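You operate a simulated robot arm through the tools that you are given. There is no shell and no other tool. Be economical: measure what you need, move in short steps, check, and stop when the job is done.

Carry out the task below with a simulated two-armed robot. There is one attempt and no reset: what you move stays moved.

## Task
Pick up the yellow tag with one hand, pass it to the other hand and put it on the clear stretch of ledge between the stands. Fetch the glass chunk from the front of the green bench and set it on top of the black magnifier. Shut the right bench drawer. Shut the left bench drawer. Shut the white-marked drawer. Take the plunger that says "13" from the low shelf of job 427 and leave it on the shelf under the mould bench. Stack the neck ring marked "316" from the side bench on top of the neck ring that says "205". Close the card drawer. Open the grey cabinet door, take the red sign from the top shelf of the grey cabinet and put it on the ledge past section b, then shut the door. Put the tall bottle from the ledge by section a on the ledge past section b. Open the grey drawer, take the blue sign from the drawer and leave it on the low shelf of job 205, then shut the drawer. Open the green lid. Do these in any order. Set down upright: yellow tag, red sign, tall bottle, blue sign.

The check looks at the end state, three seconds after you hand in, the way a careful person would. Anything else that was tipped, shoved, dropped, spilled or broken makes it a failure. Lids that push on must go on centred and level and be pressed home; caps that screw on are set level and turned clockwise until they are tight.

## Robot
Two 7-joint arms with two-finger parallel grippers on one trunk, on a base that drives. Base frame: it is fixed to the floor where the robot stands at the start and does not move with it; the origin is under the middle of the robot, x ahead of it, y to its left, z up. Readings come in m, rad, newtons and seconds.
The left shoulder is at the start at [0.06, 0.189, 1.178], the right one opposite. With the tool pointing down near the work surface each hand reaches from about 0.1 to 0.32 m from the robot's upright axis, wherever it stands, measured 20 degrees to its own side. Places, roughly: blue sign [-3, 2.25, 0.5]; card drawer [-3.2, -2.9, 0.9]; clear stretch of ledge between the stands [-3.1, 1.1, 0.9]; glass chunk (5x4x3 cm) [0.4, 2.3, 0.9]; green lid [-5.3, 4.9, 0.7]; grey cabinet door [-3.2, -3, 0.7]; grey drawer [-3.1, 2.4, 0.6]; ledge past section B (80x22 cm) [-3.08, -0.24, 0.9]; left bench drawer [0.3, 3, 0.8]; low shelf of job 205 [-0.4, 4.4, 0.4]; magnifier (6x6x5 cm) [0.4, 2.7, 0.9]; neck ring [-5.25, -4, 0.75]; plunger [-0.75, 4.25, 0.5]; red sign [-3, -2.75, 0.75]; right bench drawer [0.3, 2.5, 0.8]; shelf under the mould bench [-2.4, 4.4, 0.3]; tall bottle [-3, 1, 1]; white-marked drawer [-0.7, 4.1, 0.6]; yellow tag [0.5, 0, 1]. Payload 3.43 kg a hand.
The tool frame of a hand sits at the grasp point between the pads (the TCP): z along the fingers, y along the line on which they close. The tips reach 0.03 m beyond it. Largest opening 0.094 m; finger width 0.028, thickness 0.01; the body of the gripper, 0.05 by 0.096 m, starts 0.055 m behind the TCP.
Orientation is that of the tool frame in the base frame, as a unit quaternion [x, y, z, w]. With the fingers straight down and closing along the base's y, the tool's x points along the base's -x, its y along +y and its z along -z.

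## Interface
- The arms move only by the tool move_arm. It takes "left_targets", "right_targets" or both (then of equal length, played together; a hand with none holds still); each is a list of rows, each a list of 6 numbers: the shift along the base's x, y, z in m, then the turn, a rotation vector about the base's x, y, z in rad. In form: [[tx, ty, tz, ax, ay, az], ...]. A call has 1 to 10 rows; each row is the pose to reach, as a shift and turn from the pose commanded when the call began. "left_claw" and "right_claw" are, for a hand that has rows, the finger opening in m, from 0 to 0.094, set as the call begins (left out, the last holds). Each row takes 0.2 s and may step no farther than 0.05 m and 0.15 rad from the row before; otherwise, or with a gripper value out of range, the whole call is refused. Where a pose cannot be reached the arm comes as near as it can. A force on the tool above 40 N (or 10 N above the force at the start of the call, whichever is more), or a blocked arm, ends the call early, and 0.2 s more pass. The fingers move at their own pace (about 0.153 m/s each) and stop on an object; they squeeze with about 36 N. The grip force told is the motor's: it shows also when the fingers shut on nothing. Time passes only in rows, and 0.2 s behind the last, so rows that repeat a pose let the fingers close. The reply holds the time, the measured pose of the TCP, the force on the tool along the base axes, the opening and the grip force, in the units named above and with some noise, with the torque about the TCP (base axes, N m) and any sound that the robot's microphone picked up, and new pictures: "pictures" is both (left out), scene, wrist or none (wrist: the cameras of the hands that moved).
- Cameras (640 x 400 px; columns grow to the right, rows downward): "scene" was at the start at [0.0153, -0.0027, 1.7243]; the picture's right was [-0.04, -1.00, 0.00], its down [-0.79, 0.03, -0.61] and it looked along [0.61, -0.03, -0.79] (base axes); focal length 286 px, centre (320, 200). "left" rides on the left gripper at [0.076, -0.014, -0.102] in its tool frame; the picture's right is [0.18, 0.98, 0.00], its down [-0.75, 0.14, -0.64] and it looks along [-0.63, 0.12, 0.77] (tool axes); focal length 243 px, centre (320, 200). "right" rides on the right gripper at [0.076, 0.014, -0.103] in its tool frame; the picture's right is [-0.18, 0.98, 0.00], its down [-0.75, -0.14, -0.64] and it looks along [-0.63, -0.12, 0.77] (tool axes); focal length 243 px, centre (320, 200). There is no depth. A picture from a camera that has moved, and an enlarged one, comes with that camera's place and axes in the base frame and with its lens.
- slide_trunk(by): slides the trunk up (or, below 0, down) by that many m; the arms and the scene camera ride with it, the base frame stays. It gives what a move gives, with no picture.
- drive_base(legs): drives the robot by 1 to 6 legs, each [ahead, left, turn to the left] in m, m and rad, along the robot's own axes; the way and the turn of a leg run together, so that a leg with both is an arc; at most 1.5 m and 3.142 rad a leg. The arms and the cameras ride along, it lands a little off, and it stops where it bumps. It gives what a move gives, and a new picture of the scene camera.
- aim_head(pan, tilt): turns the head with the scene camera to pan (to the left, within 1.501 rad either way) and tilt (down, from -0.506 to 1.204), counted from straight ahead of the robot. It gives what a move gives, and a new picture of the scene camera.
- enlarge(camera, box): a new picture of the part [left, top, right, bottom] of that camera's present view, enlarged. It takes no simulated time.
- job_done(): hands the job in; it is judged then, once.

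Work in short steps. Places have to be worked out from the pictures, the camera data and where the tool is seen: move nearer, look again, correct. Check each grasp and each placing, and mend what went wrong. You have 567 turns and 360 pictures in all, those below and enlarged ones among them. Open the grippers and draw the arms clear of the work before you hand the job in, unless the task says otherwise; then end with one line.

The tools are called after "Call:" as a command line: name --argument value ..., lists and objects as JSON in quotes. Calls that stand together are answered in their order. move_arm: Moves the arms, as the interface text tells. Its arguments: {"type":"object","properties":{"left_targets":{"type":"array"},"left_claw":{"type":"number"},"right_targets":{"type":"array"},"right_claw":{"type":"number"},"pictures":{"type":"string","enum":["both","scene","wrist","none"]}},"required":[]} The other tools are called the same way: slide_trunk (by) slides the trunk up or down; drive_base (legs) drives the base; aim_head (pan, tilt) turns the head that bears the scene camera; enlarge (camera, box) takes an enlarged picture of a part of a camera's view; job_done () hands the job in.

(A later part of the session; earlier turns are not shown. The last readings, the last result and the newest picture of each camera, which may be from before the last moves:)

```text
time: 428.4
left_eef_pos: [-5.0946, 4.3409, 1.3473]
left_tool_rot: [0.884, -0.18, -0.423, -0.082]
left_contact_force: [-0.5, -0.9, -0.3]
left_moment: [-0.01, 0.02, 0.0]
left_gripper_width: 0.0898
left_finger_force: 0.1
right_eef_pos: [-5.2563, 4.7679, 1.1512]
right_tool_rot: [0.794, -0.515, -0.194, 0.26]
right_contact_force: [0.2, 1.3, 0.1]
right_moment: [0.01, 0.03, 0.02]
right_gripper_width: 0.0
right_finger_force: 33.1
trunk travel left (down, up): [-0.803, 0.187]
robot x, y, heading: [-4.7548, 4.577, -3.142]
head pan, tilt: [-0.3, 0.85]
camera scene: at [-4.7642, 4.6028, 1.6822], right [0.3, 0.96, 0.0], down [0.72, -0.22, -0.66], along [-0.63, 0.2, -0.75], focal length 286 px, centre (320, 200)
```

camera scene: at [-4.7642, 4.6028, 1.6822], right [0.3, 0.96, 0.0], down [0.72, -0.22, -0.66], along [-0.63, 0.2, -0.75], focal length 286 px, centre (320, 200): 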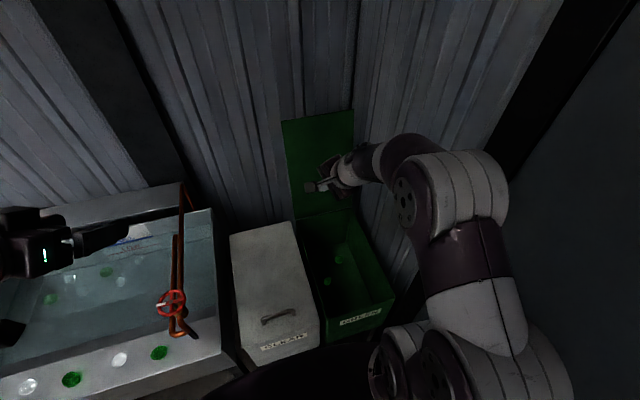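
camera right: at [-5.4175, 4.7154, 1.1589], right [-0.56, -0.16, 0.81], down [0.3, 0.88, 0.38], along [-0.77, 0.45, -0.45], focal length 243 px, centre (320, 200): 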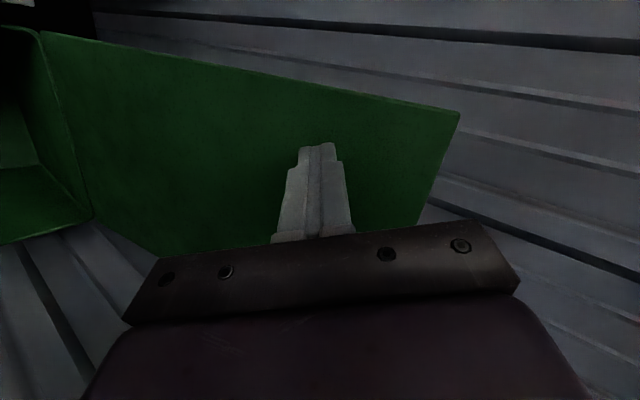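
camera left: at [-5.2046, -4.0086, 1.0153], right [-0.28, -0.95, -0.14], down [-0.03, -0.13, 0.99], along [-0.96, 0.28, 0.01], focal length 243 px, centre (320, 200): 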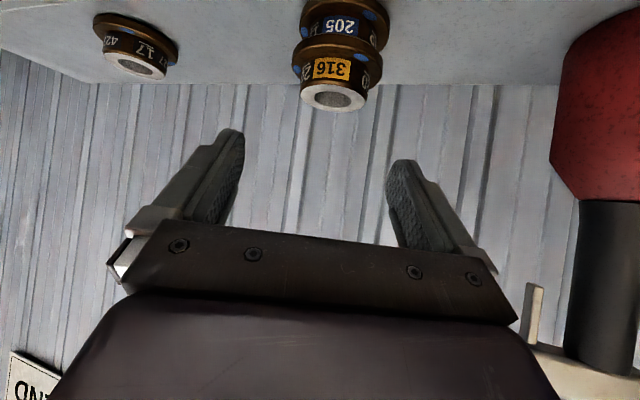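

The lid stays open. Now the grey drawer at (−3.1, 2.4): I leave the corner, turn to face +x and approach.

Call:
drive_base --legs '[[0, 1.25, 0], [-0.35, 0, 0], [0, 0, 3.14], [0.3, -0.8, 0]]'

Call:
aim_head --pan 0.0 --tilt 0.6

```text
time: 448.1
left_eef_pos: [-3.7405, 2.7724, 1.3474]
left_tool_rot: [0.172, 0.886, -0.078, 0.423]
left_contact_force: [-0.1, 0.1, 0.5]
left_moment: [0.03, 0.02, -0.05]
left_gripper_width: 0.0899
left_finger_force: 0.1
right_eef_pos: [-3.5714, 2.3495, 1.1508]
right_tool_rot: [0.508, 0.798, 0.262, 0.191]
right_contact_force: [-0.3, -0.1, 0.1]
right_moment: [0.0, -0.06, 0.05]
right_gripper_width: 0.0
right_finger_force: 32.9
trunk travel left (down, up): [-0.803, 0.187]
robot x, y, heading: [-4.0818, 2.5312, 0.017]
head pan, tilt: [-0.3, 0.85]
camera scene: at [-4.065, 2.5071, 1.6822], right [-0.28, -0.96, 0.0], down [-0.72, 0.21, -0.66], along [0.63, -0.18, -0.75], focal length 286 px, centre (320, 200)
```

scene: 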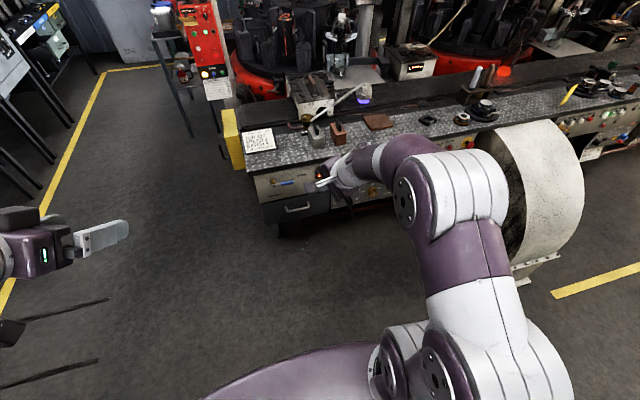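

```text
time: 448.9
left_eef_pos: [-3.7399, 2.7732, 1.3467]
left_tool_rot: [0.172, 0.886, -0.078, 0.423]
left_contact_force: [0.4, -0.3, 0.5]
left_moment: [-0.02, 0.0, 0.03]
left_gripper_width: 0.09
left_finger_force: 0.1
right_eef_pos: [-3.5715, 2.3501, 1.1502]
right_tool_rot: [0.509, 0.797, 0.262, 0.192]
right_contact_force: [-0.8, 0.7, 0.4]
right_moment: [-0.02, 0.02, 0.01]
right_gripper_width: 0.0
right_finger_force: 33.0
trunk travel left (down, up): [-0.803, 0.187]
robot x, y, heading: [-4.0793, 2.5276, 0.015]
head pan, tilt: [0.0, 0.6]
camera scene: at [-4.0515, 2.5298, 1.703], right [0.02, -1.0, 0.0], down [-0.57, -0.01, -0.82], along [0.82, 0.01, -0.57], focal length 286 px, centre (320, 200)
```

scene: 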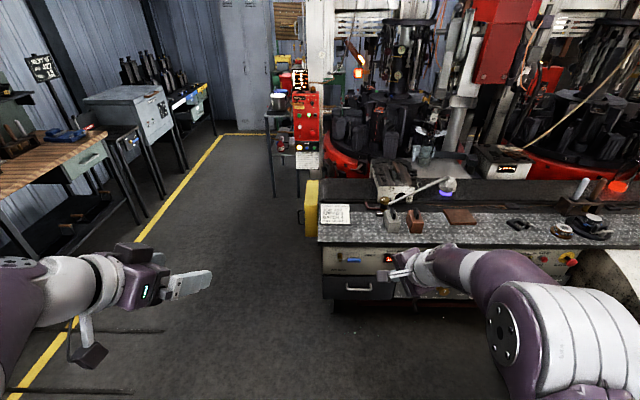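

The grey drawer front spans y 2.2–2.53, z 0.53–0.69 with a horizontal bar handle at ≈(−3.22, 2.363, 0.625). I prepare the right hand: pitched 50° forward with fingers closing in the vertical plane, and lower the trunk.

Call:
move_arm --right_targets '[[-0.03, 0, 0, 0.021, -0.05, -0.104], [-0.06, 0, 0, 0.042, -0.1, -0.207], [-0.09, 0, 0, 0.062, -0.15, -0.311], [-0.11, 0, 0, 0.083, -0.2, -0.415]]' --right_claw 0.05 --pictures "none"

Call:
slide_trunk --by -0.3

```text
time: 449.9
left_eef_pos: [-3.7408, 2.7722, 1.347]
left_tool_rot: [0.173, 0.886, -0.079, 0.424]
left_contact_force: [-0.4, -0.3, -0.7]
left_moment: [0.0, -0.02, 0.02]
left_gripper_width: 0.0902
left_finger_force: 0.1
right_eef_pos: [-3.6817, 2.3183, 1.1571]
right_tool_rot: [0.639, 0.643, 0.302, 0.294]
right_contact_force: [-0.5, -0.1, 0.7]
right_moment: [-0.01, -0.05, 0.02]
right_gripper_width: 0.05
right_finger_force: 0.2
right hand out of reach, approached as far as the arm can: row 4
trunk travel left (down, up): [-0.803, 0.187]
robot x, y, heading: [-4.0793, 2.5323, 0.016]
head pan, tilt: [0.0, 0.6]
```

```text
time: 452.9
left_eef_pos: [-3.7404, 2.7738, 1.0458]
left_tool_rot: [0.172, 0.887, -0.077, 0.423]
left_contact_force: [0.1, 0.0, -0.1]
left_moment: [0.0, -0.02, -0.04]
left_gripper_width: 0.0899
left_finger_force: 0.0
right_eef_pos: [-3.68, 2.3191, 0.8565]
right_tool_rot: [0.639, 0.644, 0.303, 0.293]
right_contact_force: [-0.4, 0.1, 0.4]
right_moment: [-0.02, 0.01, -0.01]
right_gripper_width: 0.0501
right_finger_force: 0.1
trunk travel left (down, up): [-0.503, 0.487]
robot x, y, heading: [-4.0799, 2.5237, 0.019]
head pan, tilt: [0.0, 0.6]
```

Call:
drive_base --legs '[[0.3, 0.045, -0.016]]'

Call:
move_arm --right_targets '[[0, 0, -0.045, 0, 0, 0], [0, 0, -0.09, 0, 0, 0], [0, 0, -0.135, 0, 0, 0], [0.0, 0, -0.175, 0, 0, 0]]' --pictures "wrist"

```text
time: 454.9
left_eef_pos: [-3.4356, 2.8161, 1.0466]
left_tool_rot: [0.178, 0.885, -0.081, 0.422]
left_contact_force: [0.3, -0.1, 0.3]
left_moment: [-0.02, 0.02, 0.02]
left_gripper_width: 0.09
left_finger_force: 0.0
right_eef_pos: [-3.3854, 2.3621, 0.8577]
right_tool_rot: [0.643, 0.64, 0.299, 0.295]
right_contact_force: [0.7, 0.5, -0.3]
right_moment: [0.02, 0.01, 0.01]
right_gripper_width: 0.0502
right_finger_force: 0.1
trunk travel left (down, up): [-0.503, 0.487]
robot x, y, heading: [-3.7822, 2.5787, 0.004]
head pan, tilt: [0.0, 0.6]
camera scene: at [-3.7517, 2.5778, 1.4031], right [0.0, -1.0, 0.0], down [-0.57, 0.0, -0.82], along [0.82, 0.0, -0.57], focal length 286 px, centre (320, 200)
```

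scene: 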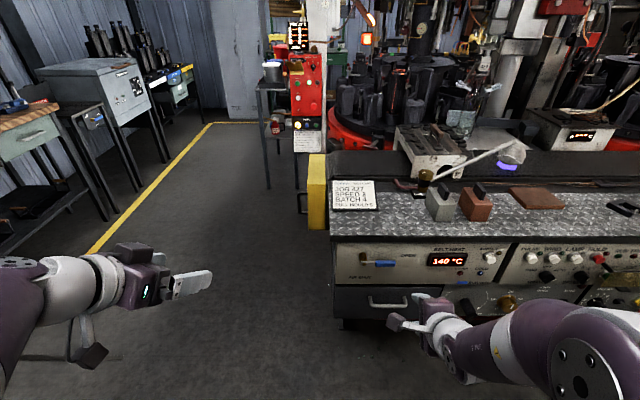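

```text
time: 455.9
left_eef_pos: [-3.4375, 2.8161, 1.0463]
left_tool_rot: [0.179, 0.885, -0.081, 0.421]
left_contact_force: [0.1, 0.5, 0.2]
left_moment: [-0.01, -0.02, 0.0]
left_gripper_width: 0.09
left_finger_force: 0.0
right_eef_pos: [-3.385, 2.346, 0.687]
right_tool_rot: [0.643, 0.64, 0.302, 0.293]
right_contact_force: [0.3, 0.3, -0.7]
right_moment: [0.01, 0.0, 0.02]
right_gripper_width: 0.0498
right_finger_force: 0.1
right hand out of reach, approached as far as the arm can: row 1, 2, 3, 4
trunk travel left (down, up): [-0.503, 0.487]
robot x, y, heading: [-3.7816, 2.5798, 0.003]
head pan, tilt: [0.0, 0.6]
camera right: at [-3.4538, 2.4229, 0.7649], right [0.63, -0.19, 0.75], down [-0.58, -0.76, 0.3], along [0.51, -0.62, -0.59], focal length 243 px, centre (320, 200)
```

right: 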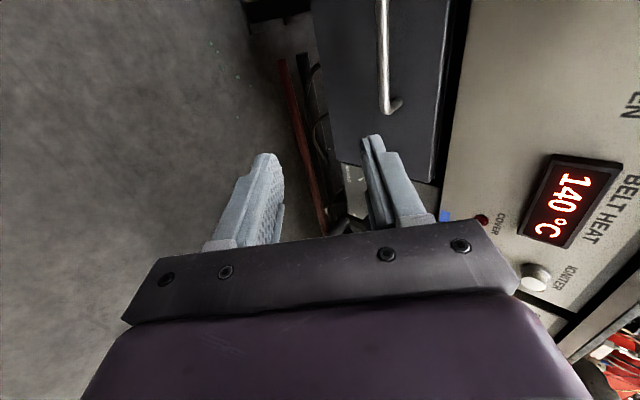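

Best estimate of the handle: x≈−3.205, y 2.325–2.42, z≈0.638. I make the tool a bit steeper, narrow the opening, and approach above the bar.

Call:
move_arm --right_targets '[[0, 0, 0.01, 0, 0.09, 0], [0, 0, 0.025, 0, 0.1745, 0]]' --right_claw 0.036 --pictures "none"

Call:
drive_base --legs '[[0.1, 0.025, 0]]'

Call:
move_arm --right_targets '[[0, 0, 0, 0, 0, 0]]' --pictures "wrist"

```text
time: 456.6
left_eef_pos: [-3.438, 2.8156, 1.0459]
left_tool_rot: [0.179, 0.885, -0.081, 0.423]
left_contact_force: [0.2, -0.1, -0.3]
left_moment: [0.0, 0.01, 0.0]
left_gripper_width: 0.09
left_finger_force: 0.0
right_eef_pos: [-3.3859, 2.3474, 0.7119]
right_tool_rot: [0.667, 0.663, 0.242, 0.238]
right_contact_force: [-0.5, 0.5, -0.1]
right_moment: [0.01, 0.02, 0.01]
right_gripper_width: 0.0358
right_finger_force: 0.1
trunk travel left (down, up): [-0.503, 0.487]
robot x, y, heading: [-3.7833, 2.5754, 0.001]
head pan, tilt: [0.0, 0.6]
```

```text
time: 457.7
left_eef_pos: [-3.3371, 2.8416, 1.0473]
left_tool_rot: [0.179, 0.885, -0.082, 0.421]
left_contact_force: [-0.2, 0.1, 0.7]
left_moment: [0.0, -0.02, -0.02]
left_gripper_width: 0.0899
left_finger_force: 0.0
right_eef_pos: [-3.2862, 2.3723, 0.7106]
right_tool_rot: [0.668, 0.663, 0.242, 0.237]
right_contact_force: [0.1, 0.2, -0.2]
right_moment: [0.01, -0.02, -0.02]
right_gripper_width: 0.0361
right_finger_force: 0.0
trunk travel left (down, up): [-0.503, 0.487]
robot x, y, heading: [-3.6845, 2.6014, 0.003]
head pan, tilt: [0.0, 0.6]
camera scene: at [-3.6517, 2.6032, 1.403], right [0.0, -1.0, 0.0], down [-0.57, 0.0, -0.82], along [0.82, 0.0, -0.57], focal length 286 px, centre (320, 200)
```

scene: 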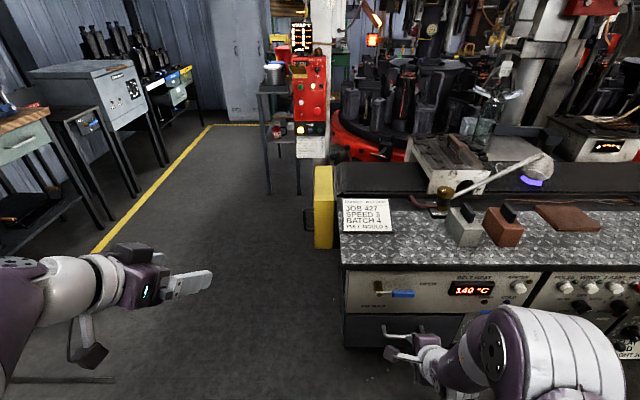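

```text
time: 458.1
left_eef_pos: [-3.339, 2.841, 1.047]
left_tool_rot: [0.179, 0.885, -0.081, 0.421]
left_contact_force: [0.0, -0.3, -0.2]
left_moment: [-0.01, 0.02, -0.01]
left_gripper_width: 0.0899
left_finger_force: 0.2
right_eef_pos: [-3.2863, 2.3714, 0.7119]
right_tool_rot: [0.667, 0.663, 0.243, 0.239]
right_contact_force: [-0.6, -0.4, 0.4]
right_moment: [0.03, -0.01, 0.0]
right_gripper_width: 0.0359
right_finger_force: 0.1
trunk travel left (down, up): [-0.503, 0.487]
robot x, y, heading: [-3.6848, 2.602, 0.003]
head pan, tilt: [0.0, 0.6]
camera right: at [-3.3398, 2.4484, 0.8003], right [0.75, -0.19, 0.63], down [-0.52, -0.75, 0.4], along [0.4, -0.63, -0.67], focal length 243 px, centre (320, 200)
```

right: 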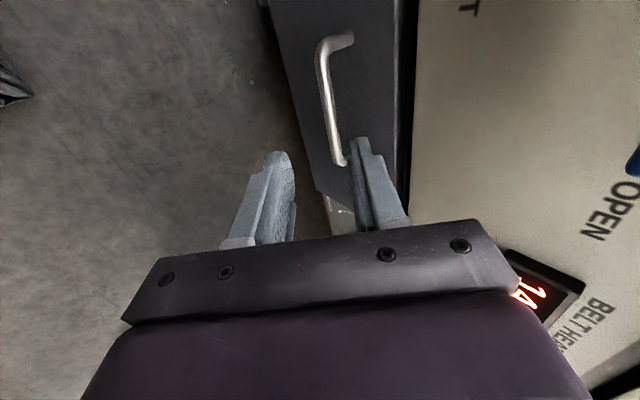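

Bar at ≈(−3.205, 2.365, 0.632), ~3.5 cm off the face. I bring the fingers around it (bar about 1 cm inside the tips).

Call:
move_arm --right_targets '[[0.014, -0.003, 0, 0, 0, 0], [0.034, -0.003, -0.024, 0, 0, 0], [0.052, -0.003, -0.046, 0, 0, 0], [0.068, -0.003, -0.065, 0, 0, 0]]' --pictures "wrist"

```text
time: 459.1
left_eef_pos: [-3.3385, 2.842, 1.0465]
left_tool_rot: [0.18, 0.885, -0.082, 0.422]
left_contact_force: [0.2, 0.1, -0.1]
left_moment: [0.03, 0.0, 0.01]
left_gripper_width: 0.0899
left_finger_force: 0.0
right_eef_pos: [-3.2181, 2.3687, 0.6462]
right_tool_rot: [0.667, 0.663, 0.243, 0.238]
right_contact_force: [-0.8, -0.3, -0.3]
right_moment: [0.01, 0.0, 0.02]
right_gripper_width: 0.0359
right_finger_force: 0.1
trunk travel left (down, up): [-0.503, 0.487]
robot x, y, heading: [-3.683, 2.6003, 0.004]
head pan, tilt: [0.0, 0.6]
camera right: at [-3.2717, 2.4457, 0.7351], right [0.75, -0.19, 0.63], down [-0.52, -0.75, 0.4], along [0.4, -0.63, -0.67], focal length 243 px, centre (320, 200)
```

right: 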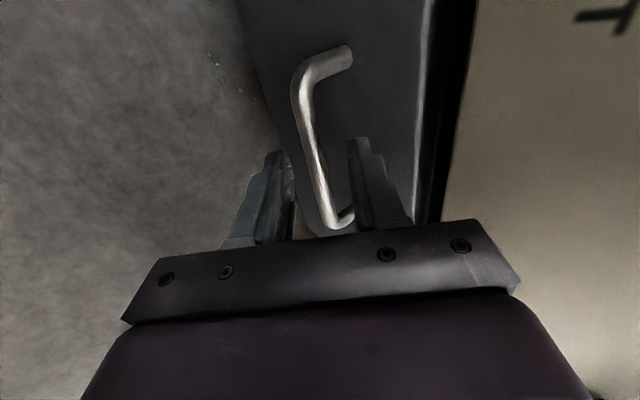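

Bar between the fingers. I close and pull by driving back.

Call:
move_arm --right_targets '[[0, 0, 0, 0, 0, 0], [0, 0, 0, 0, 0, 0]]' --right_claw 0.0 --pictures "none"

Call:
drive_base --legs '[[-0.1, 0, 0]]'

```text
time: 459.7
left_eef_pos: [-3.3389, 2.8421, 1.0472]
left_tool_rot: [0.178, 0.885, -0.08, 0.422]
left_contact_force: [-0.7, 0.2, -0.6]
left_moment: [-0.01, 0.01, 0.0]
left_gripper_width: 0.0898
left_finger_force: 0.1
right_eef_pos: [-3.2191, 2.3699, 0.6452]
right_tool_rot: [0.667, 0.664, 0.241, 0.237]
right_contact_force: [-6.1, -0.8, -7.5]
right_moment: [-1.13, 0.26, 0.79]
right_gripper_width: 0.0117
right_finger_force: 44.5
trunk travel left (down, up): [-0.503, 0.487]
robot x, y, heading: [-3.6824, 2.6032, 0.003]
head pan, tilt: [0.0, 0.6]
```

```text
time: 460.9
left_eef_pos: [-3.4369, 2.8422, 1.0458]
left_tool_rot: [0.177, 0.885, -0.08, 0.422]
left_contact_force: [-0.7, 0.1, 0.7]
left_moment: [0.02, 0.02, -0.07]
left_gripper_width: 0.09
left_finger_force: 0.1
right_eef_pos: [-3.318, 2.3693, 0.6457]
right_tool_rot: [0.667, 0.664, 0.242, 0.237]
right_contact_force: [-0.9, 1.4, -20.3]
right_moment: [-1.02, 0.29, 0.87]
right_gripper_width: 0.0117
right_finger_force: 44.7
trunk travel left (down, up): [-0.503, 0.487]
robot x, y, heading: [-3.7844, 2.6004, 0.006]
head pan, tilt: [0.0, 0.6]
camera scene: at [-3.7523, 2.6019, 1.403], right [0.0, -1.0, 0.0], down [-0.57, 0.0, -0.82], along [0.82, 0.0, -0.57], focal length 286 px, centre (320, 200)
```

scene: 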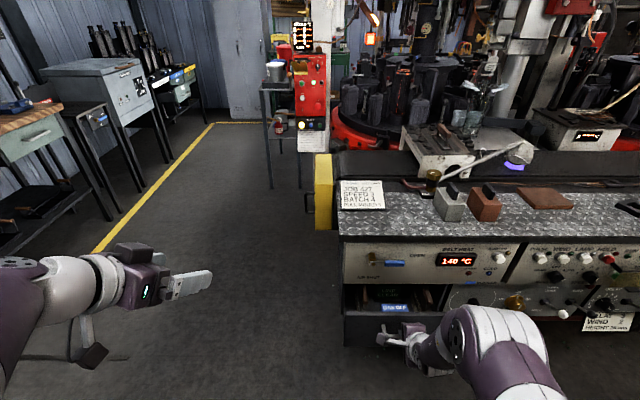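

The drawer slides out and a blue sign is visible inside. I pull it further.

Call:
drive_base --legs '[[-0.14, 0, 0]]'

Call:
aim_head --pan -0.15 --tilt 0.95

```text
time: 462.2
left_eef_pos: [-3.5793, 2.8422, 1.0469]
left_tool_rot: [0.178, 0.885, -0.081, 0.423]
left_contact_force: [-0.1, -0.5, -0.2]
left_moment: [0.0, -0.01, 0.03]
left_gripper_width: 0.0899
left_finger_force: 0.1
right_eef_pos: [-3.4589, 2.3686, 0.6462]
right_tool_rot: [0.667, 0.664, 0.242, 0.237]
right_contact_force: [-2.0, 3.8, -8.7]
right_moment: [-0.81, 0.09, 1.1]
right_gripper_width: 0.0118
right_finger_force: 45.4
trunk travel left (down, up): [-0.503, 0.487]
robot x, y, heading: [-3.92, 2.6036, 0.005]
head pan, tilt: [0.0, 0.6]
camera scene: at [-3.894, 2.6022, 1.4031], right [0.0, -1.0, 0.0], down [-0.56, 0.0, -0.83], along [0.83, 0.0, -0.56], focal length 286 px, centre (320, 200)
```

scene: 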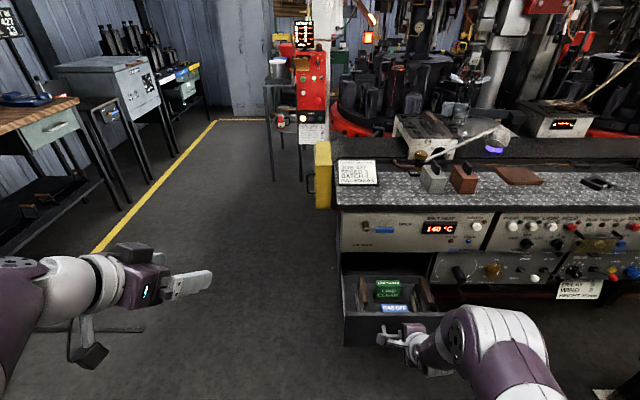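

```text
time: 463.0
left_eef_pos: [-3.5781, 2.8407, 1.0458]
left_tool_rot: [0.177, 0.885, -0.081, 0.422]
left_contact_force: [0.5, 0.1, -0.1]
left_moment: [-0.01, -0.01, -0.02]
left_gripper_width: 0.09
left_finger_force: 0.0
right_eef_pos: [-3.4594, 2.3698, 0.645]
right_tool_rot: [0.666, 0.664, 0.242, 0.237]
right_contact_force: [0.3, -0.6, 0.4]
right_moment: [-0.57, -0.01, 1.24]
right_gripper_width: 0.0117
right_finger_force: 45.0
trunk travel left (down, up): [-0.503, 0.487]
robot x, y, heading: [-3.9226, 2.6026, 0.008]
head pan, tilt: [-0.15, 0.949]
camera scene: at [-3.9099, 2.5911, 1.3748], right [-0.14, -0.99, 0.0], down [-0.8, 0.12, -0.58], along [0.58, -0.08, -0.81], focal length 286 px, centre (320, 200)
```

scene: 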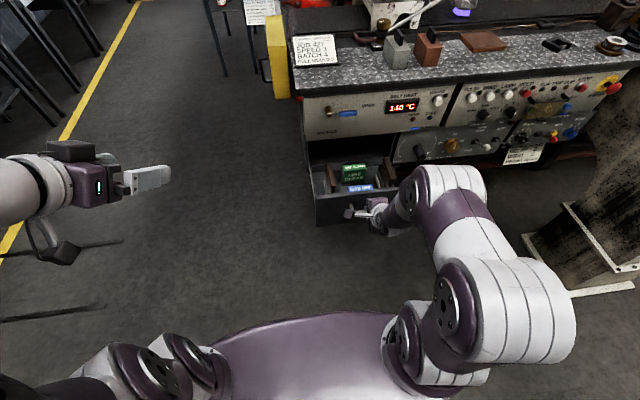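

Call:
enlarge --camera "scene" --box '[295, 130, 415, 230]'

```text
4.00 times, centred on (355, 180) of scene
camera zoom: at [-3.9099, 2.5911, 1.3748], right [-0.14, -0.99, 0.0], down [-0.8, 0.12, -0.58], along [0.58, -0.08, -0.81], focal length 1145 px, centre (180, 280)
```

zoom: 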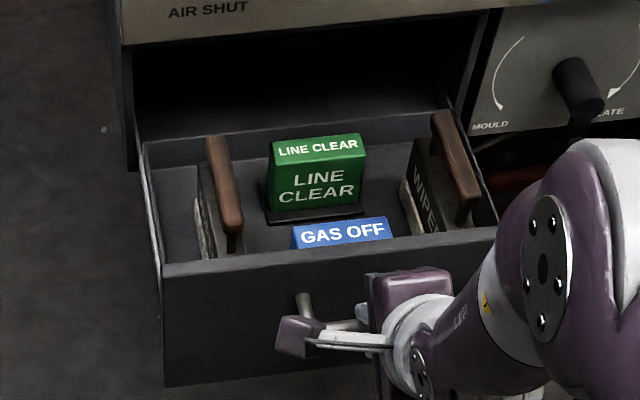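

The drawer holds a green sign and, in front, the blue "GAS OFF" sign (top at ≈(−3.346, 2.378), ~2.6 cm thick, 8.5 cm wide). I release the handle and withdraw the right hand.

Call:
move_arm --right_targets '[[0, 0, 0, 0, 0, 0], [-0.02, 0, 0.024, 0, 0, 0], [-0.045, 0, 0.054, 0, 0, 0], [-0.06, 0, 0.1, 0, 0, 0], [-0.08, 0, 0.14, 0, 0, 0], [-0.1, 0, 0.18, 0, 0, 0]]' --right_claw 0.05 --pictures "none"

```text
time: 464.4
left_eef_pos: [-3.5796, 2.841, 1.0461]
left_tool_rot: [0.178, 0.885, -0.081, 0.423]
left_contact_force: [0.1, 0.2, 0.2]
left_moment: [-0.01, -0.02, 0.0]
left_gripper_width: 0.09
left_finger_force: 0.1
right_eef_pos: [-3.5628, 2.37, 0.8247]
right_tool_rot: [0.667, 0.664, 0.241, 0.237]
right_contact_force: [-0.3, -0.4, 0.8]
right_moment: [0.04, 0.02, 0.0]
right_gripper_width: 0.0501
right_finger_force: 0.1
trunk travel left (down, up): [-0.503, 0.487]
robot x, y, heading: [-3.921, 2.5999, 0.004]
head pan, tilt: [-0.15, 0.949]
```

I turn the left hand into the pose used for the tag (pointing right-down 30°, closing along x).

Call:
move_arm --left_targets '[[0, 0, 0, 0.0355, 0.0247, -0.1293], [0, 0, 0, 0.0709, 0.0494, -0.2586], [0, 0, 0, 0.1063, 0.0741, -0.3879], [0, 0, 0, 0.1418, 0.0988, -0.5172], [0, 0, 0, 0.1772, 0.1235, -0.6465], [0, 0, 0, 0.2127, 0.1482, -0.7758], [0, 0, 0, 0.2481, 0.1729, -0.9051], [0, 0, 0, 0.2836, 0.1976, -1.0344], [0, 0, 0, 0.319, 0.2223, -1.1637]]' --left_claw 0.055 --pictures "none"

Call:
drive_base --legs '[[0.13, -0.21, 0]]'

```text
time: 466.4
left_eef_pos: [-3.5721, 2.7671, 0.8802]
left_tool_rot: [0.683, 0.685, -0.174, 0.185]
left_contact_force: [-0.2, 1.1, 0.8]
left_moment: [0.03, 0.01, 0.01]
left_gripper_width: 0.0549
left_finger_force: 0.1
left hand out of reach, approached as far as the arm can: row 1, 2, 3, 4, 5, 6, 7, 8, 9
right_eef_pos: [-3.5599, 2.3695, 0.826]
right_tool_rot: [0.666, 0.665, 0.241, 0.237]
right_contact_force: [0.1, 1.3, -0.5]
right_moment: [-0.02, 0.0, -0.02]
right_gripper_width: 0.0498
right_finger_force: 0.0
trunk travel left (down, up): [-0.503, 0.487]
robot x, y, heading: [-3.9192, 2.601, 0.005]
head pan, tilt: [-0.15, 0.949]
```

```text
time: 468.2
left_eef_pos: [-3.4403, 2.5583, 0.8809]
left_tool_rot: [0.683, 0.686, -0.172, 0.183]
left_contact_force: [-0.8, 0.3, 0.2]
left_moment: [-0.04, 0.01, -0.02]
left_gripper_width: 0.055
left_finger_force: 0.0
right_eef_pos: [-3.4285, 2.1594, 0.8252]
right_tool_rot: [0.667, 0.664, 0.242, 0.237]
right_contact_force: [-0.5, -0.4, -0.1]
right_moment: [0.03, -0.02, 0.02]
right_gripper_width: 0.05
right_finger_force: 0.0
trunk travel left (down, up): [-0.503, 0.487]
robot x, y, heading: [-3.7872, 2.3926, 0.002]
head pan, tilt: [-0.15, 0.949]
camera scene: at [-3.7781, 2.3805, 1.3747], right [-0.15, -0.99, 0.0], down [-0.8, 0.12, -0.58], along [0.58, -0.08, -0.81], focal length 286 px, centre (320, 200)
```

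scene: 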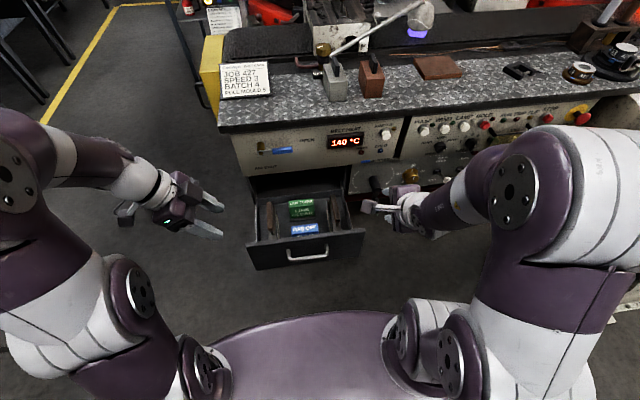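

Blue sign's top ≈(−3.345, 2.373, 0.625). I bring the left hand to a pre-grasp 10 cm back.

Call:
move_arm --left_targets '[[0.025, -0.02, -0.035, 0, 0, 0], [0.05, -0.045, -0.07, 0, 0, 0], [0.075, -0.07, -0.105, 0, 0, 0], [0.094, -0.095, -0.14, 0, 0, 0], [0.094, -0.118, -0.172, 0, 0, 0]]' --pictures "both"

```text
time: 469.4
left_eef_pos: [-3.3477, 2.4382, 0.7074]
left_tool_rot: [0.683, 0.685, -0.173, 0.184]
left_contact_force: [0.2, -0.2, 0.2]
left_moment: [0.02, 0.04, -0.01]
left_gripper_width: 0.0549
left_finger_force: 0.1
right_eef_pos: [-3.4296, 2.1599, 0.8264]
right_tool_rot: [0.667, 0.664, 0.241, 0.236]
right_contact_force: [0.0, -1.6, -0.3]
right_moment: [-0.01, -0.01, 0.01]
right_gripper_width: 0.05
right_finger_force: 0.1
trunk travel left (down, up): [-0.503, 0.487]
robot x, y, heading: [-3.7892, 2.3933, 0.001]
head pan, tilt: [-0.15, 0.949]
camera scene: at [-3.7785, 2.3812, 1.3747], right [-0.15, -0.99, 0.0], down [-0.8, 0.12, -0.58], along [0.58, -0.08, -0.81], focal length 286 px, centre (320, 200)
camera left: at [-3.3623, 2.5543, 0.7614], right [0.98, 0.17, -0.08], down [0.13, -0.34, 0.93], along [0.13, -0.92, -0.36], focal length 243 px, centre (320, 200)
```

scene: 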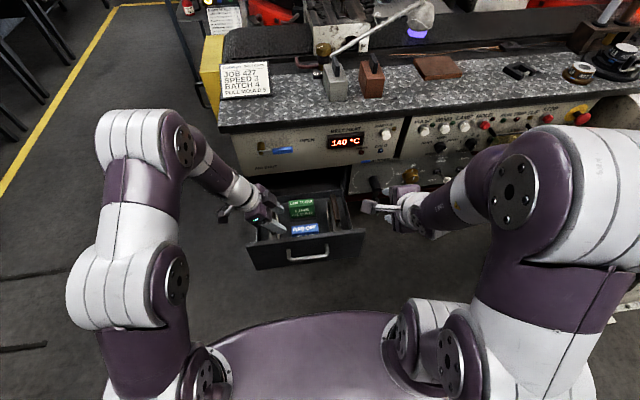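
left: 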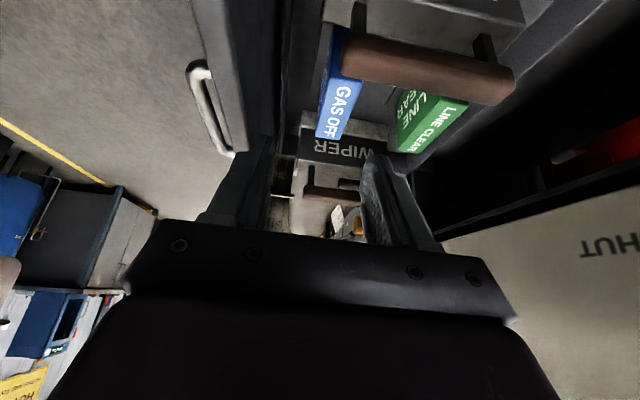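

Refined: sign top at ≈(−3.33, 2.372, 0.60). I shift 1.8 cm in x and descend along the finger direction.

Call:
move_arm --left_targets '[[0.018, 0, -0.015, 0, 0, 0], [0.018, -0.012, -0.045, 0, 0, 0], [0.018, -0.026, -0.072, 0, 0, 0]]' --pictures "wrist"

```text
time: 470.2
left_eef_pos: [-3.3276, 2.4111, 0.636]
left_tool_rot: [0.683, 0.685, -0.173, 0.184]
left_contact_force: [0.3, -1.4, 0.3]
left_moment: [-0.02, 0.02, -0.02]
left_gripper_width: 0.0551
left_finger_force: 0.1
right_eef_pos: [-3.429, 2.1598, 0.8263]
right_tool_rot: [0.667, 0.664, 0.241, 0.236]
right_contact_force: [-0.4, -0.4, -0.6]
right_moment: [-0.02, 0.0, 0.01]
right_gripper_width: 0.05
right_finger_force: 0.2
trunk travel left (down, up): [-0.503, 0.487]
robot x, y, heading: [-3.7911, 2.3926, 0.006]
head pan, tilt: [-0.15, 0.949]
camera left: at [-3.343, 2.5287, 0.6895], right [0.98, 0.17, -0.08], down [0.13, -0.34, 0.93], along [0.13, -0.92, -0.36], focal length 243 px, centre (320, 200)
```

left: 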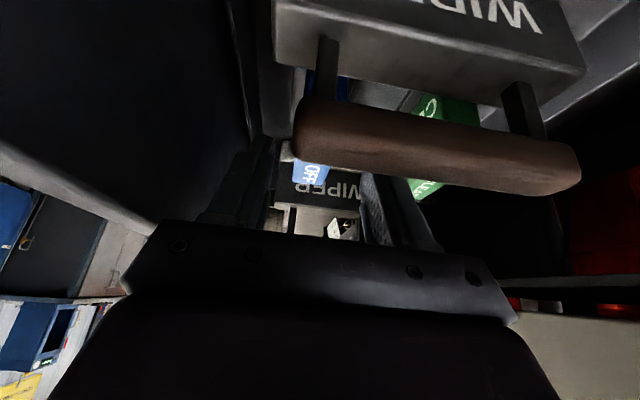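

The wrist camera would foul the drawer's side wall at this tilt. I back up and turn the left hand to straight down, then try again.

Call:
move_arm --left_targets '[[0, 0.01, 0.03, 0, 0, 0], [0, 0.015, 0.06, 0.13, 0, 0], [0, 0.0, 0.07, 0.26, 0, 0], [0, -0.02, 0.07, 0.39, 0, 0], [0, -0.039, 0.06, 0.524, 0, 0]]' --left_claw 0.055 --pictures "wrist"

```text
time: 471.4
left_eef_pos: [-3.3282, 2.3734, 0.6967]
left_tool_rot: [0.708, 0.707, 0.011, 0.001]
left_contact_force: [-0.2, -0.5, -0.5]
left_moment: [0.0, 0.0, -0.02]
left_gripper_width: 0.0549
left_finger_force: 0.1
right_eef_pos: [-3.429, 2.1597, 0.8252]
right_tool_rot: [0.668, 0.663, 0.242, 0.236]
right_contact_force: [0.3, 0.1, -0.2]
right_moment: [0.0, 0.02, 0.02]
right_gripper_width: 0.0502
right_finger_force: 0.0
trunk travel left (down, up): [-0.503, 0.487]
robot x, y, heading: [-3.7894, 2.3907, 0.005]
head pan, tilt: [-0.15, 0.949]
camera left: at [-3.3439, 2.4483, 0.8011], right [0.98, 0.18, 0.02], down [0.13, -0.76, 0.63], along [0.13, -0.62, -0.77], focal length 243 px, centre (320, 200)
```

left: 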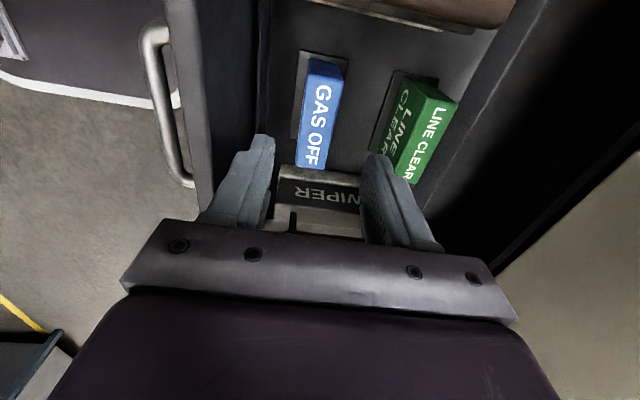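

Perfectly lined up from above. I lower 10.5 cm and close.

Call:
move_arm --left_targets '[[0.001, 0, -0.04, 0, 0, 0], [0.001, 0, -0.075, 0, 0, 0], [0.001, 0, -0.105, 0, 0, 0]]' --pictures "none"

Call:
move_arm --left_targets '[[0, 0, 0, 0, 0, 0], [0, 0, 0, 0, 0, 0]]' --left_claw 0.0 --pictures "wrist"

```text
time: 472.2
left_eef_pos: [-3.3288, 2.3734, 0.5923]
left_tool_rot: [0.707, 0.707, 0.009, 0.001]
left_contact_force: [0.4, 0.4, -1.0]
left_moment: [0.02, 0.03, 0.01]
left_gripper_width: 0.0552
left_finger_force: 0.1
right_eef_pos: [-3.4283, 2.1607, 0.8255]
right_tool_rot: [0.667, 0.664, 0.241, 0.237]
right_contact_force: [0.8, -0.7, -1.2]
right_moment: [0.0, 0.02, 0.01]
right_gripper_width: 0.0503
right_finger_force: 0.1
trunk travel left (down, up): [-0.503, 0.487]
robot x, y, heading: [-3.7906, 2.3931, 0.004]
head pan, tilt: [-0.15, 0.949]
```

```text
time: 472.8
left_eef_pos: [-3.3288, 2.3735, 0.5903]
left_tool_rot: [0.707, 0.707, 0.01, 0.002]
left_contact_force: [0.1, -0.4, 0.1]
left_moment: [0.08, 0.0, 0.0]
left_gripper_width: 0.0339
left_finger_force: 35.5
right_eef_pos: [-3.4299, 2.1598, 0.8253]
right_tool_rot: [0.667, 0.664, 0.241, 0.236]
right_contact_force: [-0.3, 0.0, 0.4]
right_moment: [0.02, 0.02, 0.02]
right_gripper_width: 0.0501
right_finger_force: 0.2
trunk travel left (down, up): [-0.503, 0.487]
robot x, y, heading: [-3.7931, 2.3902, 0.006]
head pan, tilt: [-0.15, 0.949]
camera left: at [-3.3433, 2.4489, 0.696], right [0.98, 0.18, 0.02], down [0.13, -0.76, 0.63], along [0.13, -0.62, -0.77], focal length 243 px, centre (320, 200)
```

left: 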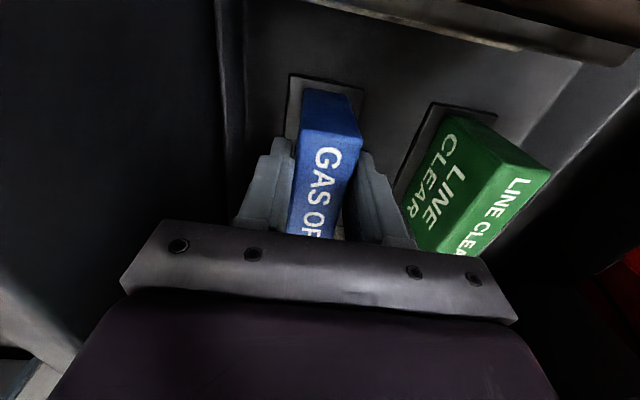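

Gripped (34 mm). I lift it straight up 25 cm.

Call:
move_arm --left_targets '[[0, 0, 0.03, 0, 0, 0], [0, 0, 0.07, 0, 0, 0], [0, 0, 0.11, 0, 0, 0], [0, 0, 0.155, 0, 0, 0], [-0.01, 0.02, 0.2, 0, 0, 0], [-0.02, 0.04, 0.24, 0, 0, 0]]' --pictures "scene"

```text
refused: row 5 steps farther than a row can; nothing moved
```

Call:
move_arm --left_targets '[[0, 0, 0.03, 0, 0, 0], [0, 0, 0.07, 0, 0, 0], [0, 0, 0.11, 0, 0, 0], [0, 0, 0.155, 0, 0, 0], [-0.01, 0.02, 0.195, 0, 0, 0], [-0.02, 0.04, 0.235, 0, 0, 0]]' --pictures "scene"

```text
time: 474.2
left_eef_pos: [-3.3478, 2.4149, 0.8271]
left_tool_rot: [0.707, 0.707, 0.01, 0.001]
left_contact_force: [-0.6, 0.7, -1.6]
left_moment: [0.0, -0.01, 0.03]
left_gripper_width: 0.0339
left_finger_force: 36.2
right_eef_pos: [-3.4298, 2.1585, 0.8242]
right_tool_rot: [0.667, 0.664, 0.241, 0.238]
right_contact_force: [0.0, 0.1, 0.9]
right_moment: [0.04, -0.01, 0.01]
right_gripper_width: 0.0499
right_finger_force: 0.1
trunk travel left (down, up): [-0.503, 0.487]
robot x, y, heading: [-3.791, 2.393, 0.0]
head pan, tilt: [-0.15, 0.949]
camera scene: at [-3.7795, 2.3819, 1.3746], right [-0.15, -0.99, 0.0], down [-0.8, 0.12, -0.58], along [0.58, -0.09, -0.81], focal length 286 px, centre (320, 200)
```

scene: 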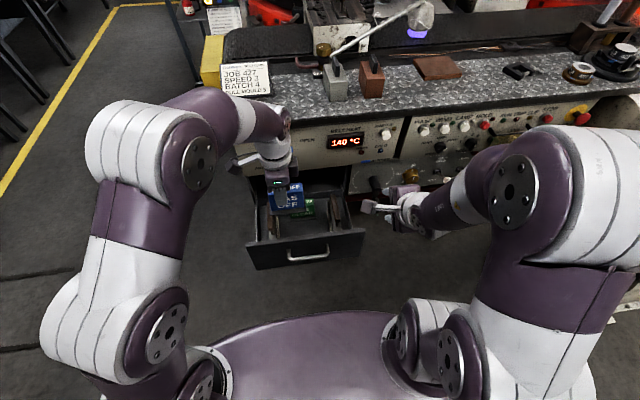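

Now to shut the drawer: I back off, draw the left hand (with sign) back, and bring the closed right hand in front of the drawer.

Call:
drive_base --legs '[[-0.22, 0, 0], [0, 0.2, 0]]'

Call:
move_arm --left_targets '[[-0.03, 0.01, 0.03, 0, 0, 0], [-0.06, 0.02, 0.06, 0, 0, 0], [-0.09, 0.03, 0.09, 0, 0, 0], [-0.12, 0.04, 0.12, 0, 0, 0], [-0.15, 0.05, 0.14, 0, 0, 0]]' --right_targets '[[0, 0, -0.04, 0, 0, 0], [0, 0, -0.08, 0, 0, 0], [0, 0, -0.12, 0, 0, 0], [0, 0, -0.16, 0, 0, 0], [0, 0, -0.18, 0, 0, 0]]' --right_claw 0.0 --pictures "scene"

```text
time: 477.1
left_eef_pos: [-3.5679, 2.6144, 0.8266]
left_tool_rot: [0.708, 0.707, 0.01, 0.002]
left_contact_force: [0.1, 0.1, -1.7]
left_moment: [0.0, 0.02, 0.01]
left_gripper_width: 0.034
left_finger_force: 36.0
right_eef_pos: [-3.6506, 2.3596, 0.826]
right_tool_rot: [0.667, 0.664, 0.241, 0.237]
right_contact_force: [0.5, 0.0, -0.2]
right_moment: [0.03, 0.0, 0.01]
right_gripper_width: 0.05
right_finger_force: 0.1
trunk travel left (down, up): [-0.503, 0.487]
robot x, y, heading: [-4.0141, 2.5907, 0.004]
head pan, tilt: [-0.15, 0.949]
camera scene: at [-3.999, 2.5825, 1.3747], right [-0.15, -0.99, 0.0], down [-0.8, 0.12, -0.58], along [0.58, -0.09, -0.81], focal length 286 px, centre (320, 200)
```

scene: 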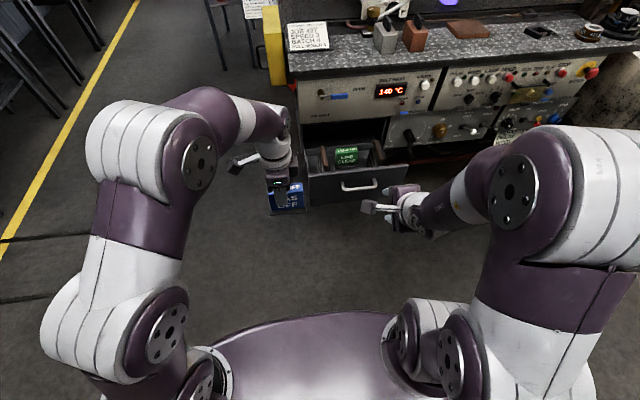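

```text
time: 478.3
left_eef_pos: [-3.7172, 2.6651, 0.9201]
left_tool_rot: [0.707, 0.707, 0.01, 0.001]
left_contact_force: [-0.4, -0.3, -2.4]
left_moment: [0.01, -0.02, -0.01]
left_gripper_width: 0.0339
left_finger_force: 35.9
left hand out of reach, approached as far as the arm can: row 3, 4, 5
right_eef_pos: [-3.6512, 2.3575, 0.6453]
right_tool_rot: [0.666, 0.664, 0.242, 0.238]
right_contact_force: [0.3, 0.1, 0.5]
right_moment: [0.01, 0.03, -0.01]
right_gripper_width: 0.0001
right_finger_force: 33.1
trunk travel left (down, up): [-0.503, 0.487]
robot x, y, heading: [-4.0098, 2.5906, 0.0]
head pan, tilt: [-0.15, 0.949]
camera scene: at [-3.9993, 2.5812, 1.3747], right [-0.15, -0.99, 0.0], down [-0.8, 0.12, -0.58], along [0.58, -0.08, -0.81], focal length 286 px, centre (320, 200)
```

scene: 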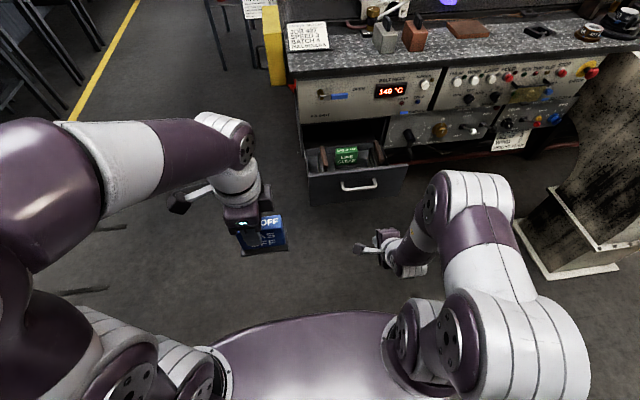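

I drive forward to push the drawer shut.

Call:
drive_base --legs '[[0.36, 0, 0]]'

Call:
move_arm --right_targets '[[0.02, 0, 0, 0, 0, 0], [0.04, 0, 0, 0, 0, 0], [0.06, 0, 0, 0, 0, 0], [0.08, 0, 0, 0, 0, 0]]' --pictures "scene"

```text
time: 480.6
left_eef_pos: [-3.3565, 2.6639, 0.9206]
left_tool_rot: [0.707, 0.707, 0.01, 0.001]
left_contact_force: [-0.1, -0.2, -1.1]
left_moment: [-0.01, -0.01, -0.02]
left_gripper_width: 0.0338
left_finger_force: 35.9
right_eef_pos: [-3.293, 2.3595, 0.6431]
right_tool_rot: [0.668, 0.664, 0.24, 0.235]
right_contact_force: [-0.1, 0.2, 0.6]
right_moment: [0.03, 0.02, -0.01]
right_gripper_width: 0.0001
right_finger_force: 32.6
trunk travel left (down, up): [-0.503, 0.487]
robot x, y, heading: [-3.6491, 2.5937, 0.003]
head pan, tilt: [-0.15, 0.949]
camera scene: at [-3.639, 2.5824, 1.3744], right [-0.15, -0.99, 0.0], down [-0.8, 0.12, -0.58], along [0.58, -0.09, -0.81], focal length 286 px, centre (320, 200)
```

scene: 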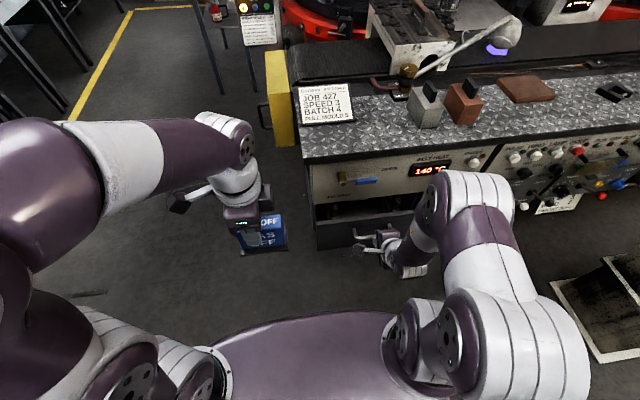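

```text
time: 481.6
left_eef_pos: [-3.3594, 2.6663, 0.9226]
left_tool_rot: [0.708, 0.706, 0.011, 0.002]
left_contact_force: [-0.5, -0.4, -0.9]
left_moment: [0.01, -0.04, 0.01]
left_gripper_width: 0.034
left_finger_force: 36.2
right_eef_pos: [-3.2303, 2.3592, 0.6436]
right_tool_rot: [0.668, 0.665, 0.239, 0.234]
right_contact_force: [-13.7, 2.4, 16.2]
right_moment: [0.13, -0.14, 0.21]
right_gripper_width: 0.0001
right_finger_force: 32.8
trunk travel left (down, up): [-0.503, 0.487]
robot x, y, heading: [-3.6544, 2.5893, 0.006]
head pan, tilt: [-0.15, 0.949]
stopped in row 4 (right hand): the force on the tool passed its limit at 66 N (the readings are from after the stop); the commanded pose is now the measured one
camera scene: at [-3.6424, 2.5831, 1.3751], right [-0.15, -0.99, 0.0], down [-0.8, 0.12, -0.58], along [0.58, -0.09, -0.81], focal length 286 px, centre (320, 200)
```

scene: 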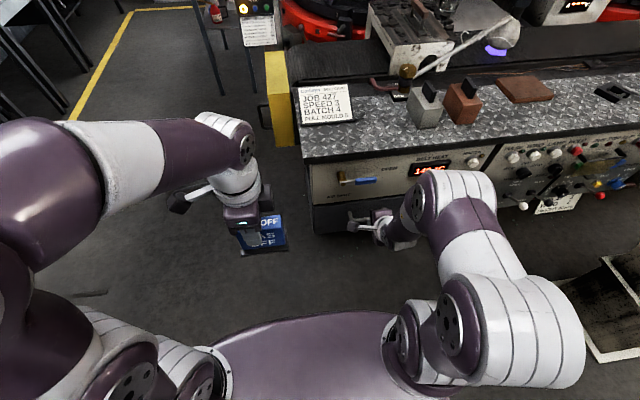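

Firm stop at the closed position. I back off and check.

Call:
drive_base --legs '[[-0.35, 0, 0]]'

Call:
enlarge --camera "scene" --box '[270, 60, 450, 220]'

```text
time: 483.8
left_eef_pos: [-3.7057, 2.6637, 0.9226]
left_tool_rot: [0.707, 0.707, 0.009, 0.002]
left_contact_force: [0.4, -0.1, -1.7]
left_moment: [0.04, -0.04, 0.01]
left_gripper_width: 0.0339
left_finger_force: 36.0
right_eef_pos: [-3.5758, 2.3601, 0.6438]
right_tool_rot: [0.668, 0.665, 0.239, 0.233]
right_contact_force: [-0.3, 0.3, -0.6]
right_moment: [-0.01, 0.01, 0.02]
right_gripper_width: 0.0
right_finger_force: 32.9
trunk travel left (down, up): [-0.503, 0.487]
robot x, y, heading: [-3.9978, 2.5911, 0.004]
head pan, tilt: [-0.15, 0.949]
camera scene: at [-3.9883, 2.581, 1.3747], right [-0.14, -0.99, 0.0], down [-0.8, 0.12, -0.58], along [0.58, -0.08, -0.81], focal length 286 px, centre (320, 200)
```

scene: 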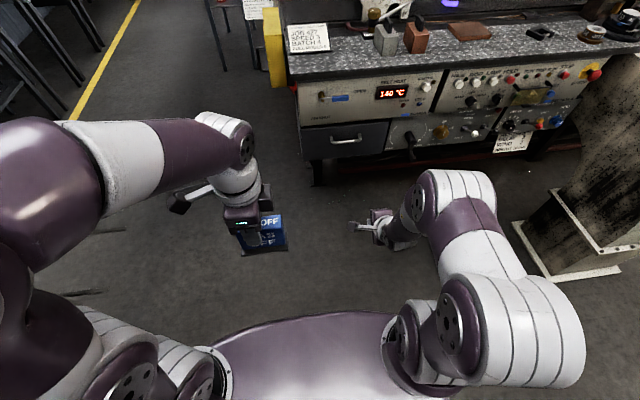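

```text
2.50 times, centred on (360, 140) of scene
camera zoom: at [-3.9883, 2.581, 1.3747], right [-0.14, -0.99, 0.0], down [-0.8, 0.12, -0.58], along [0.58, -0.08, -0.81], focal length 716 px, centre (220, 350)
```

zoom: 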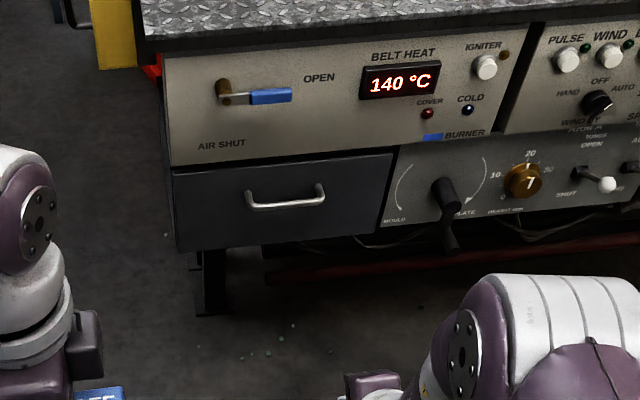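

The grey drawer is shut flush. With the blue sign in the left hand I raise the trunk and drive over to the job stands at y≈4.3 to look at job 205's low shelf.

Call:
slide_trunk --by 0.2

Call:
drive_base --legs '[[0, 0, 1.566], [0.95, 0, 0], [0, -1.4, 0], [0, -1.2, 0]]'

Call:
aim_head --pan -0.6 --tilt 0.55

```text
time: 486.0
left_eef_pos: [-3.7058, 2.6634, 1.1222]
left_tool_rot: [0.708, 0.707, 0.01, 0.0]
left_contact_force: [-0.1, 0.7, -1.2]
left_moment: [0.05, -0.03, 0.01]
left_gripper_width: 0.0338
left_finger_force: 36.1
right_eef_pos: [-3.5753, 2.3592, 0.8436]
right_tool_rot: [0.667, 0.666, 0.239, 0.233]
right_contact_force: [-1.1, -0.1, -0.4]
right_moment: [0.01, -0.01, 0.03]
right_gripper_width: 0.0
right_finger_force: 33.0
trunk travel left (down, up): [-0.703, 0.287]
robot x, y, heading: [-4.0014, 2.5921, 0.009]
head pan, tilt: [-0.15, 0.949]
```

```text
time: 507.0
left_eef_pos: [-1.4788, 3.8251, 1.1215]
left_tool_rot: [0.001, 1.0, 0.007, -0.006]
left_contact_force: [-0.6, -0.3, -1.8]
left_moment: [-0.01, 0.02, -0.02]
left_gripper_width: 0.0337
left_finger_force: 35.9
right_eef_pos: [-1.1734, 3.9546, 0.8425]
right_tool_rot: [0.002, 0.943, 0.333, -0.004]
right_contact_force: [0.0, 0.5, 0.1]
right_moment: [0.03, -0.04, 0.0]
right_gripper_width: 0.0
right_finger_force: 33.1
trunk travel left (down, up): [-0.703, 0.287]
robot x, y, heading: [-1.4093, 3.5288, 1.574]
head pan, tilt: [-0.15, 0.949]
camera scene: at [-1.3954, 3.5433, 1.5747], right [0.99, -0.15, 0.0], down [-0.12, -0.8, -0.58], along [0.09, 0.58, -0.81], focal length 286 px, centre (320, 200)
```

scene: 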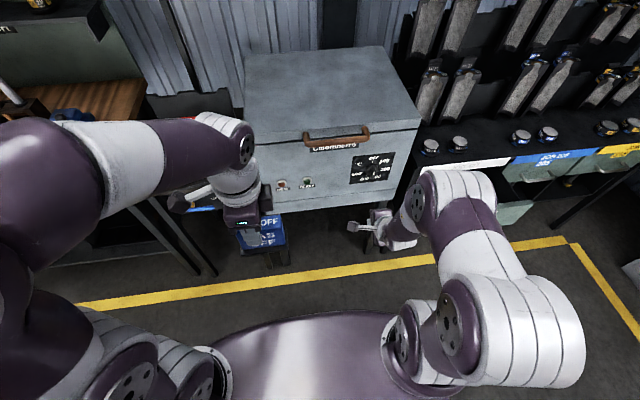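

```text
time: 507.9
left_eef_pos: [-1.4792, 3.8268, 1.1202]
left_tool_rot: [0.001, 1.0, 0.008, -0.007]
left_contact_force: [-0.1, -0.6, -0.9]
left_moment: [-0.01, 0.01, -0.01]
left_gripper_width: 0.0339
left_finger_force: 36.1
right_eef_pos: [-1.1743, 3.9549, 0.8433]
right_tool_rot: [0.002, 0.943, 0.334, -0.004]
right_contact_force: [-0.2, 0.8, -0.2]
right_moment: [-0.02, 0.01, -0.03]
right_gripper_width: 0.0
right_finger_force: 32.7
trunk travel left (down, up): [-0.703, 0.287]
robot x, y, heading: [-1.4083, 3.5301, 1.574]
head pan, tilt: [-0.6, 0.55]
camera scene: at [-1.3559, 3.5457, 1.6075], right [0.83, -0.56, 0.0], down [-0.29, -0.43, -0.85], along [0.48, 0.7, -0.52], focal length 286 px, centre (320, 200)
```

scene: 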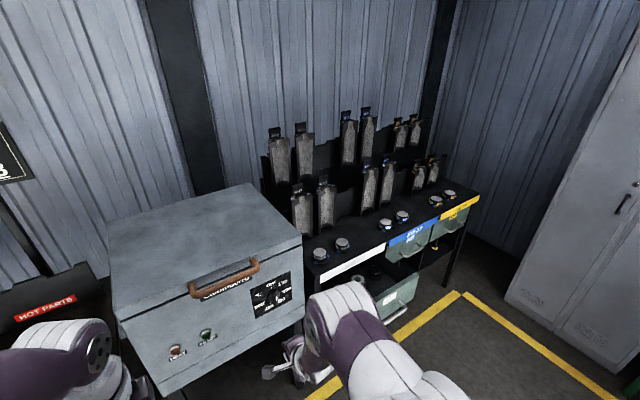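

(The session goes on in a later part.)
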